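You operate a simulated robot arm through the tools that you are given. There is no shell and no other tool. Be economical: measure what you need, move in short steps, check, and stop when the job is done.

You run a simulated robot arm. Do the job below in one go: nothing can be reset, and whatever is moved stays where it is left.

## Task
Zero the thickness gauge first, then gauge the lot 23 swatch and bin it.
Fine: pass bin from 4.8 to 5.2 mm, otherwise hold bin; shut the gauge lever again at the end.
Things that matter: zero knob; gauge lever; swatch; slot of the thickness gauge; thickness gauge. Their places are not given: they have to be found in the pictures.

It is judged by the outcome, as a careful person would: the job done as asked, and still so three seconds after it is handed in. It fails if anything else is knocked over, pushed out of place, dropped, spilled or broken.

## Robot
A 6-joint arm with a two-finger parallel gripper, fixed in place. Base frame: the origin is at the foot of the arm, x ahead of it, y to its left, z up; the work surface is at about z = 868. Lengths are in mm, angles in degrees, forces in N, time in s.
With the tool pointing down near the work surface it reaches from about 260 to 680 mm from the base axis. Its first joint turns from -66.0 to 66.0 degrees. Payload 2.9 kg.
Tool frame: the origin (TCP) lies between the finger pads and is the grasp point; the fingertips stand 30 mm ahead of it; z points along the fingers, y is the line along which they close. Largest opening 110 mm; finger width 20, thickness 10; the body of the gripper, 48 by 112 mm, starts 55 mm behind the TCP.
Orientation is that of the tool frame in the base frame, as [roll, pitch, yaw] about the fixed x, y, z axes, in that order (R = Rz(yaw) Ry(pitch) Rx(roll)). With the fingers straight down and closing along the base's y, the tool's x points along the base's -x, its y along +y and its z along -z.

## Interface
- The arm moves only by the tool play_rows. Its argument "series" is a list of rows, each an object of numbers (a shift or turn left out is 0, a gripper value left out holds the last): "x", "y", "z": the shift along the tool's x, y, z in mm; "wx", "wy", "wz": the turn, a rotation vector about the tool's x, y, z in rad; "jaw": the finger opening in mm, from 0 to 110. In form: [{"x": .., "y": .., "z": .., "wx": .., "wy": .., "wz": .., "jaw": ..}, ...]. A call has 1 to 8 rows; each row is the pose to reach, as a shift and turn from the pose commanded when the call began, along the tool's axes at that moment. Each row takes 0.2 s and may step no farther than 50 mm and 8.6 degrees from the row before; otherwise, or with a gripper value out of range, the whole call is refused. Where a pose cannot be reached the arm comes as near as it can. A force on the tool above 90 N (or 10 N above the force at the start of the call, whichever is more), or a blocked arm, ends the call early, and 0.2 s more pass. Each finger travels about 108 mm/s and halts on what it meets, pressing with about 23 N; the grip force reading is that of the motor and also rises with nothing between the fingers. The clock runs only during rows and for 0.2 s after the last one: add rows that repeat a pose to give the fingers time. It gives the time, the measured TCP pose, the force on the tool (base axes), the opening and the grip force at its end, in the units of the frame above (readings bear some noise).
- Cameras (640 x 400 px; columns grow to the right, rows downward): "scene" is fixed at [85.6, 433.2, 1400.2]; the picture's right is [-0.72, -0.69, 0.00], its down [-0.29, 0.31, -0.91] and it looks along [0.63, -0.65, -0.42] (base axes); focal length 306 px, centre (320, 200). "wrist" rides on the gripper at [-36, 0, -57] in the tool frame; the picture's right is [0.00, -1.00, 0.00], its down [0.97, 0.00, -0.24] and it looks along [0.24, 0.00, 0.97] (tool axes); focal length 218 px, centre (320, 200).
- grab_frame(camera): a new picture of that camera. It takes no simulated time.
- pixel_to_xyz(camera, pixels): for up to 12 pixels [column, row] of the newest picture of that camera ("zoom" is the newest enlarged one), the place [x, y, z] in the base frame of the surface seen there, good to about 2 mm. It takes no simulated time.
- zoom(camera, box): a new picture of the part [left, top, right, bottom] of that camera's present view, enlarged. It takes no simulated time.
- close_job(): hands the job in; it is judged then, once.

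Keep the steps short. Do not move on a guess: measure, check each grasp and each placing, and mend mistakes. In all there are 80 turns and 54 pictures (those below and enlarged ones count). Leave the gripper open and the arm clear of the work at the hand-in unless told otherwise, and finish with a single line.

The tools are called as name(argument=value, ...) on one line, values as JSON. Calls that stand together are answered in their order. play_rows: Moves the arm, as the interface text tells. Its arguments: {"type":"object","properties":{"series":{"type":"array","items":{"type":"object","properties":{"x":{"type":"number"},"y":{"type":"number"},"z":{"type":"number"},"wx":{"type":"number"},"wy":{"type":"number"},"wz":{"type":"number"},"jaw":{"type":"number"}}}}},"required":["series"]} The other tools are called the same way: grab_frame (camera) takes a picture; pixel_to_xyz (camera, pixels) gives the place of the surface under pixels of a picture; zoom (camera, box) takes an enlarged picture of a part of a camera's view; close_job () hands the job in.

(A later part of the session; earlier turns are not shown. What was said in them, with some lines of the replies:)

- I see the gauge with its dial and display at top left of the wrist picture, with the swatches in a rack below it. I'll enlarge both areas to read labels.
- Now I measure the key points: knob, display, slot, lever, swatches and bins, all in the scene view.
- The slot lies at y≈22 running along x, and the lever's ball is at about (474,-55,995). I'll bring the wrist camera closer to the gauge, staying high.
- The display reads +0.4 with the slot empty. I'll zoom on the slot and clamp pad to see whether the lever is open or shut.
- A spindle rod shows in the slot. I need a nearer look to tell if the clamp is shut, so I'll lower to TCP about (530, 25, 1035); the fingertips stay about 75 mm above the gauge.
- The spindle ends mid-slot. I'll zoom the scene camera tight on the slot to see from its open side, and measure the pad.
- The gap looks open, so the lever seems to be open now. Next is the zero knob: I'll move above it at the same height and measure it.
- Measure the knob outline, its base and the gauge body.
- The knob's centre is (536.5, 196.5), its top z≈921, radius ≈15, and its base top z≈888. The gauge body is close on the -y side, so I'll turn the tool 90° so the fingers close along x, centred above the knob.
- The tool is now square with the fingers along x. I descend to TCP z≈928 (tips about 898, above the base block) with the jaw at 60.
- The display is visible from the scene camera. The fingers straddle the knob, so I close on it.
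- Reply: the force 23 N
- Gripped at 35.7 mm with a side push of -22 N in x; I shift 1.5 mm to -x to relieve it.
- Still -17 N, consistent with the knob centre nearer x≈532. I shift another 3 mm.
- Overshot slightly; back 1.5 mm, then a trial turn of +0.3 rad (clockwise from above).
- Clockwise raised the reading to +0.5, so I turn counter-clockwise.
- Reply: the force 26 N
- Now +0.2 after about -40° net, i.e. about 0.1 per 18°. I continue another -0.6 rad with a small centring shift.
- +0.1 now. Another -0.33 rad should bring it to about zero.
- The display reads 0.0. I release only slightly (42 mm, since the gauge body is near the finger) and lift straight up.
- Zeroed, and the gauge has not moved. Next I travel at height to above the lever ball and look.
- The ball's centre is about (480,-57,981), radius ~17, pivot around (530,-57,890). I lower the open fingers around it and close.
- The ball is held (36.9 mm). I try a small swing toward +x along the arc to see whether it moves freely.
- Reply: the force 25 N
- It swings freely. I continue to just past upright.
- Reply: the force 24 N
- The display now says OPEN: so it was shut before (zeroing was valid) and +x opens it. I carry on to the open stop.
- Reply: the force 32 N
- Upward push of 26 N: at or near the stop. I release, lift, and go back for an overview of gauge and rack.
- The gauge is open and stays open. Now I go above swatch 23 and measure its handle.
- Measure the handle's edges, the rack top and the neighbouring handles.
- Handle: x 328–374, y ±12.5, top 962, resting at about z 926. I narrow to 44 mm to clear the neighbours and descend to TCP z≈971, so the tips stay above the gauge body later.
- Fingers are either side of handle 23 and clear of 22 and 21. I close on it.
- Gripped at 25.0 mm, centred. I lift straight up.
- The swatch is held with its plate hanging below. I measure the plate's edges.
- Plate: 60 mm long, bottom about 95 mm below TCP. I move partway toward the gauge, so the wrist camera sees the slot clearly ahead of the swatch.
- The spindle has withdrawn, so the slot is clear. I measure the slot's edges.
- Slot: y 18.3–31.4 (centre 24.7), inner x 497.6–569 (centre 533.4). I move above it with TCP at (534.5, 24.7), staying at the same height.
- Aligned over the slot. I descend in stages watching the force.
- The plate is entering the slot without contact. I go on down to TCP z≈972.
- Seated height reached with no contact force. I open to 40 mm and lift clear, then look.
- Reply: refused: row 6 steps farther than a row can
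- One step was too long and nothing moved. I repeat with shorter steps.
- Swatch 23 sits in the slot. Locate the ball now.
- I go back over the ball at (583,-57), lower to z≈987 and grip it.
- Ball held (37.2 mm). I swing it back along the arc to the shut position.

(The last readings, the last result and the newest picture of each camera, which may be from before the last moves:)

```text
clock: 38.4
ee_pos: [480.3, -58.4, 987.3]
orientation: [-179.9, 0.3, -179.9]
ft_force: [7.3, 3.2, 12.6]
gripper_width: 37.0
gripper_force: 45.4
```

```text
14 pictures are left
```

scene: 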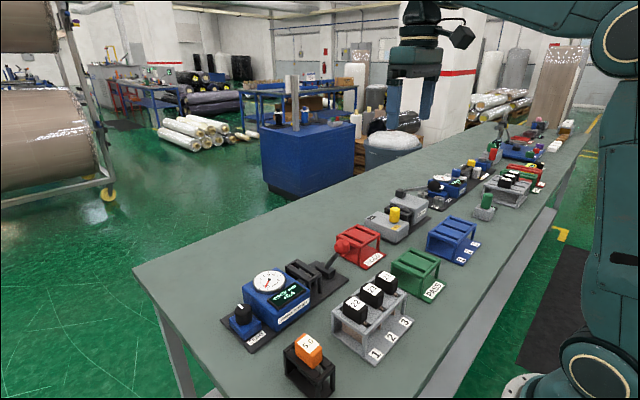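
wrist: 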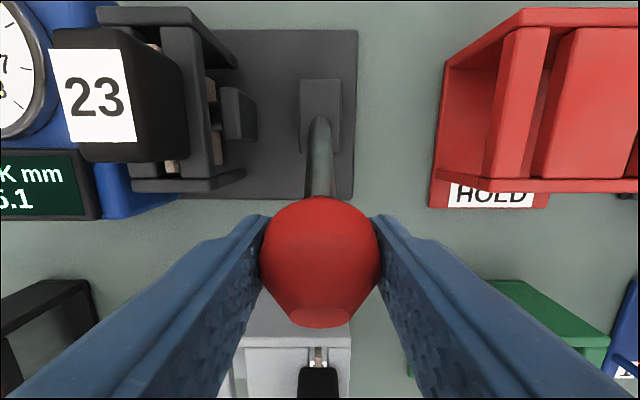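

The lever is back at the shut position. I read the display.

zoom(camera="scene", box=[216, 250, 344, 330])

```text
5.00 times, centred on (280, 290) of scene
```

zoom: 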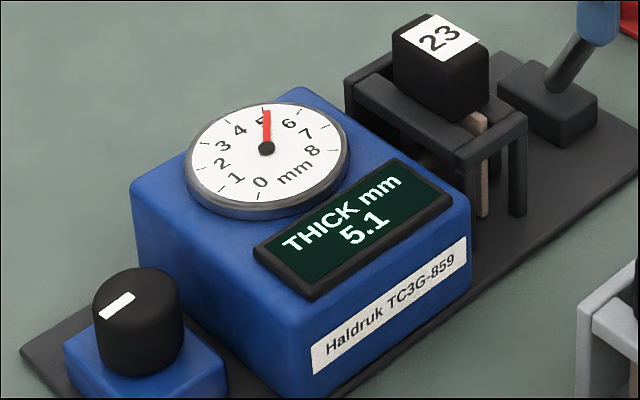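

It reads 5.1 mm, settled, between 4.8 and 5.2: pass. Still holding the ball, I swing the lever open again.

play_rows(series=[{"x": -15.4, "z": -7.2}, {"x": -33, "z": -12.4}, {"x": -51, "z": -14}, {"x": -69, "z": -12.4}, {"x": -86.6, "z": -7.7}, {"x": -102.5, "z": 0}, {"x": -102.5, "z": 0}])

play_rows(series=[{"jaw": 70}, {"jaw": 70}, {"z": -40}, {"z": -85}, {"x": 30, "y": 15, "z": -95}, {"x": 49, "y": 50, "z": -95}, {"x": 49, "y": 82.5, "z": -95}, {"x": 49, "y": 82.5, "z": -95, "jaw": 44}])

grab_frame(camera="wrist")

```text
clock: 40.0
ee_pos: [583.0, -56.7, 988.3]
orientation: [-179.9, 0.4, 180.0]
ft_force: [-3.8, 8.9, 15.0]
gripper_width: 37.0
gripper_force: 45.7
```

```text
clock: 41.8
ee_pos: [530.4, 24.7, 1080.9]
orientation: [180.0, 0.1, -179.9]
ft_force: [0.4, 0.1, 0.1]
gripper_width: 44.0
gripper_force: 0.1
```

```text
12 pictures are left
```

wrist: 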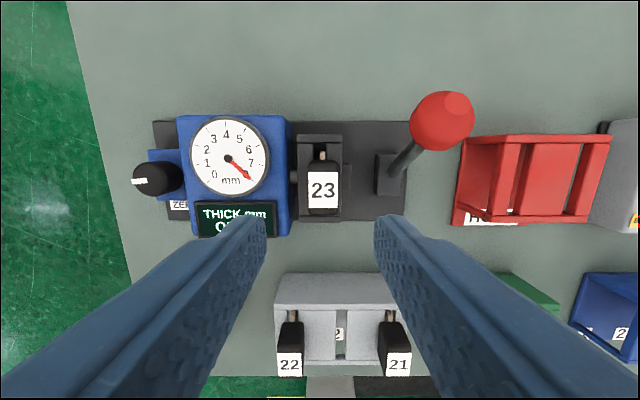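

pixel_to_xyz(camera="wrist", pixels=[[322, 190], [310, 190], [335, 190], [322, 170], [322, 207], [441, 110], [322, 155]])

```text
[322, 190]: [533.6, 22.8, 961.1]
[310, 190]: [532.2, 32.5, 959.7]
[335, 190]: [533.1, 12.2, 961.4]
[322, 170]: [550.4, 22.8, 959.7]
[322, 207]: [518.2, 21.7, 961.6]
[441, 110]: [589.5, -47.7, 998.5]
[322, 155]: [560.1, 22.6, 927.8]
```

The handle is centred at (533.5, 22.6). I descend over it and grip.

play_rows(series=[{"x": -3.5, "y": -2, "z": 40}, {"x": -3.5, "y": -2, "z": 80}, {"x": -3.5, "y": -2, "z": 110}, {"x": -3.5, "y": -2, "z": 110}, {"x": -3.5, "y": -2, "z": 110, "jaw": 15}, {"x": -3.5, "y": -2, "z": 110, "jaw": 15}, {"x": -3.5, "y": -2, "z": 110, "jaw": 15}])

```text
clock: 43.4
ee_pos: [535.7, 22.4, 971.4]
orientation: [-180.0, 0.1, -180.0]
ft_force: [0.6, 0.4, -0.1]
gripper_width: 25.2
gripper_force: 23.2
```

Gripped at 25.2 mm. I lift straight out of the slot.

play_rows(series=[{"z": -25}, {"z": -60}, {"z": -105}, {"z": -105}])

```text
clock: 44.4
ee_pos: [535.8, 21.8, 1074.9]
orientation: [-180.0, 0.3, -180.0]
ft_force: [0.1, -0.3, -0.8]
gripper_width: 25.0
gripper_force: 23.5
```

Out of the slot. I carry the swatch at this height to a spot short of the green PASS bin so the wrist camera sees it ahead.

play_rows(series=[{"x": 35, "y": -31.4, "z": -5}, {"x": 70, "y": -62.8, "z": -10}, {"x": 105, "y": -94.2, "z": -10}, {"x": 140, "y": -125.6, "z": -10}, {"x": 175, "y": -157, "z": -10}, {"x": 210, "y": -188.4, "z": -10}, {"x": 240, "y": -220, "z": -10}, {"x": 240, "y": -220, "z": -10}])

grab_frame(camera="wrist")

```text
clock: 46.2
ee_pos: [295.9, -197.5, 1085.8]
orientation: [-179.9, 0.1, -179.9]
ft_force: [-0.2, -0.3, -0.2]
gripper_width: 25.0
gripper_force: 23.7
```

```text
11 pictures are left
```

wrist: 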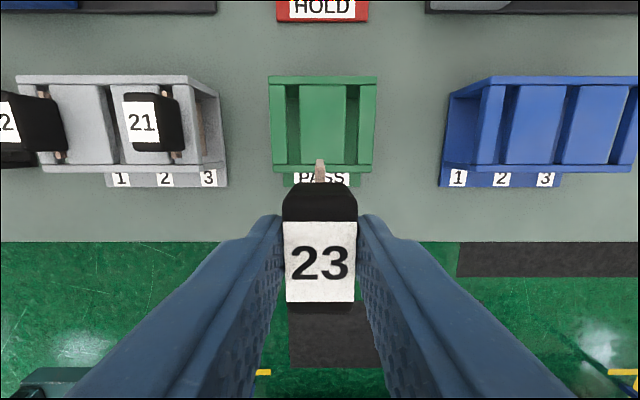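

The green bin has two empty slots beside its centre plate. I zoom and measure.

zoom(camera="wrist", box=[256, 65, 400, 155])

pixel_to_xyz(camera="wrist", pixels=[[277, 130], [284, 130], [302, 130], [343, 130], [361, 130], [370, 130], [322, 79], [322, 168], [293, 130], [351, 130], [322, 90], [322, 158]])

```text
4.44 times, centred on (328, 110) of wrist
```

zoom: 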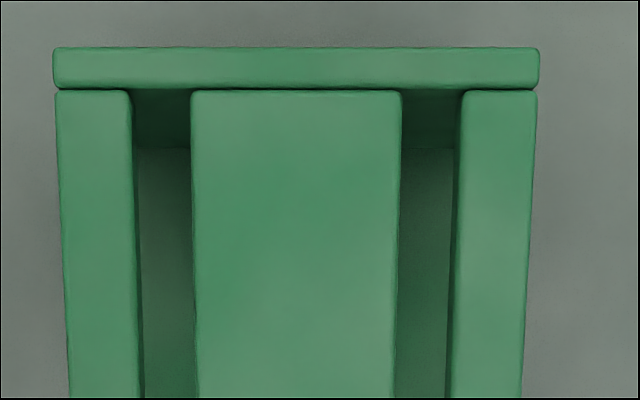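

```text
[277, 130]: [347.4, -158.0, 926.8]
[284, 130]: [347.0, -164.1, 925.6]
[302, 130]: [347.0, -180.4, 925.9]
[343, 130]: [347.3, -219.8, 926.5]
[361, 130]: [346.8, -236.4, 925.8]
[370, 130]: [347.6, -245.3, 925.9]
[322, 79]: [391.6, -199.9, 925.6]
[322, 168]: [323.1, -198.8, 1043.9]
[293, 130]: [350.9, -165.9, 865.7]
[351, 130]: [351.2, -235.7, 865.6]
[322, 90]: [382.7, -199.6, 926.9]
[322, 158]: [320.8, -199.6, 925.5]
```

Left slot: y -167.3 to -178.5 (centre -173), inner x 314–385 (centre 350). I move above it with TCP at (351,-173).

play_rows(series=[{"x": -28, "y": 12}, {"x": -55, "y": 24.5}, {"x": -55, "y": 24.5}, {"x": -55, "y": 24.5, "z": 35}, {"x": -55, "y": 24.5, "z": 52}, {"x": -55, "y": 24.5, "z": 52}])

zoom(camera="scene", box=[330, 180, 490, 305])

```text
clock: 47.6
ee_pos: [351.6, -170.9, 1033.5]
orientation: [179.9, 0.1, 180.0]
ft_force: [-0.6, 0.2, -1.5]
gripper_width: 25.0
gripper_force: 22.7
```

```text
3.20 times, centred on (410, 242) of scene
```

zoom: 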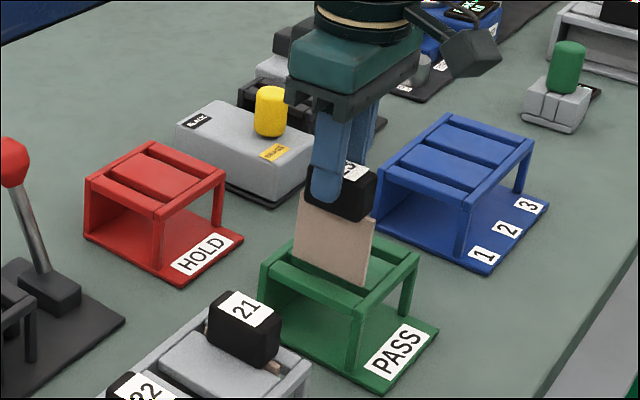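

The y reading is -170.9, possibly noise. I check the plate's place from this picture and read the pose again.

pixel_to_xyz(camera="zoom", pixels=[[330, 235], [330, 255], [310, 235], [355, 265], [300, 225], [363, 278]])

play_rows(series=[{"z": 0}])

play_rows(series=[{"z": 0}])

```text
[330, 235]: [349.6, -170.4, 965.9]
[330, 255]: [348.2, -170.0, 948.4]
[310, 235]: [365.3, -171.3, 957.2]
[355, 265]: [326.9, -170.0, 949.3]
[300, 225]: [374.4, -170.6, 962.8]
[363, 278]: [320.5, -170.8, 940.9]
```

```text
clock: 48.0
ee_pos: [350.4, -173.0, 1033.9]
orientation: [180.0, 0.2, -180.0]
ft_force: [0.0, 0.7, -0.8]
gripper_width: 25.0
gripper_force: 23.4
```

```text
clock: 48.4
ee_pos: [350.7, -172.4, 1034.2]
orientation: [-180.0, 0.1, -180.0]
ft_force: [-1.2, 0.0, -0.5]
gripper_width: 25.3
gripper_force: 22.8
```

The plate is centred at y≈-173 as wanted. I lower it into the slot.

play_rows(series=[{"z": 15}, {"z": 30}, {"z": 45}, {"z": 57}, {"z": 62.5}, {"z": 62.5}])

```text
clock: 49.8
ee_pos: [352.2, -172.8, 970.6]
orientation: [180.0, 0.2, 180.0]
ft_force: [0.0, -0.3, -0.9]
gripper_width: 24.8
gripper_force: 22.8
```

Down at z≈971 without contact. I release, lift, and start back toward the lever.

play_rows(series=[{"jaw": 44}, {"jaw": 44}, {"z": -40}, {"z": -85}, {"z": -115}, {"x": -45, "z": -115}, {"x": -90, "z": -115}, {"x": -90, "z": -115}])

zoom(camera="scene", box=[280, 200, 480, 330])

```text
clock: 51.6
ee_pos: [440.4, -171.3, 1085.8]
orientation: [180.0, -0.1, 179.9]
ft_force: [0.6, 0.0, 0.3]
gripper_width: 43.9
gripper_force: 0.1
```

```text
3.08 times, centred on (380, 265) of scene
```

zoom: 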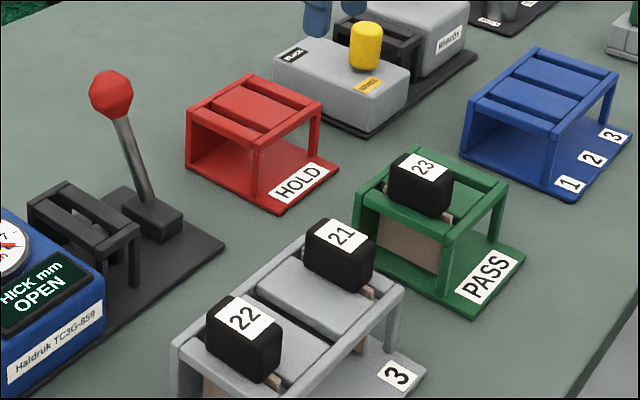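

Swatch 23 sits in the PASS bin. Now to the lever: above the ball at (583,-57).

play_rows(series=[{"x": -36, "y": 29, "jaw": 70}, {"x": -72, "y": 58}, {"x": -108, "y": 87}, {"x": -142.4, "y": 115}, {"x": -142.4, "y": 115}])

grab_frame(camera="wrist")

```text
clock: 52.8
ee_pos: [583.4, -57.1, 1086.3]
orientation: [-180.0, 0.0, -180.0]
ft_force: [0.9, -0.6, 0.3]
gripper_width: 70.0
gripper_force: 0.1
```

```text
7 pictures are left
```

wrist: 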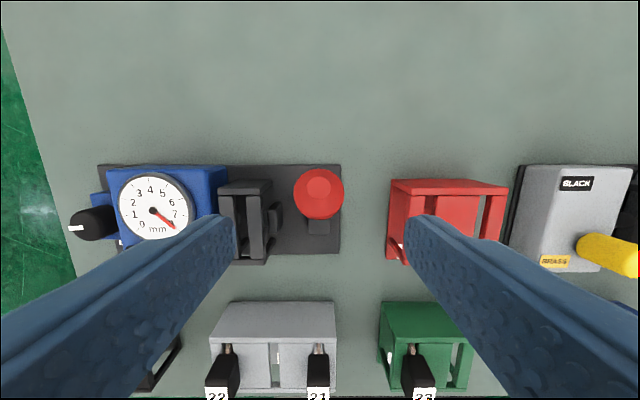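

The ball is directly ahead between the fingers. I lower and grip it.

play_rows(series=[{"z": 40}, {"z": 80}, {"z": 99.5}, {"z": 99.5}, {"z": 99.5, "jaw": 25}, {"z": 99.5, "jaw": 25}, {"z": 99.5, "jaw": 25}])

play_rows(series=[{"x": 16.4, "z": -7.7}, {"x": 34, "z": -12.4}, {"x": 52, "z": -14}, {"x": 70, "z": -12.4}, {"x": 87.6, "z": -7.7}, {"x": 102.5, "z": -0.5}, {"x": 103, "z": 0}, {"x": 103, "z": 0}])

```text
clock: 54.4
ee_pos: [584.6, -57.0, 986.4]
orientation: [180.0, 0.0, -179.9]
ft_force: [1.8, 6.3, -2.3]
gripper_width: 36.9
gripper_force: 45.1
```

```text
clock: 56.2
ee_pos: [480.2, -57.4, 987.8]
orientation: [-180.0, 0.2, -179.9]
ft_force: [2.1, 14.5, 11.5]
gripper_width: 36.8
gripper_force: 44.9
```

The lever is back at the shut position. I release, lift clear, and back away.

play_rows(series=[{"jaw": 70}, {"jaw": 70}, {"z": -40}, {"z": -85}, {"z": -130}, {"z": -160, "jaw": 110}, {"z": -180}, {"z": -180}])

zoom(camera="scene", box=[216, 210, 472, 370])

grab_frame(camera="wrist")

```text
clock: 58.0
ee_pos: [480.5, -57.8, 1166.4]
orientation: [180.0, 0.1, -180.0]
ft_force: [1.2, -1.1, 0.0]
gripper_width: 110.0
gripper_force: 0.1
```

```text
2.50 times, centred on (344, 290) of scene
```

zoom: 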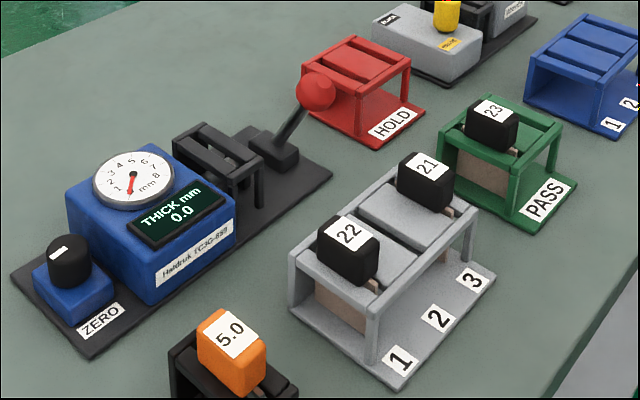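

```text
5 pictures are left
```

wrist: 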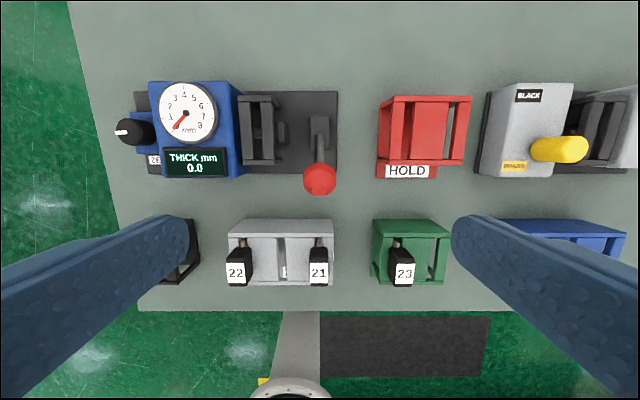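

The lever is shut, the empty gauge reads 0.0, and swatch 23 is in the PASS bin. Everything else is in its place, and the gripper is open and clear, so I hand in.

close_job()

```text
The job is handed in.
```

Done: I zeroed the gauge (0.0), measured the lot 23 swatch at 5.1 mm, put it in the pass bin and shut the gauge lever again.
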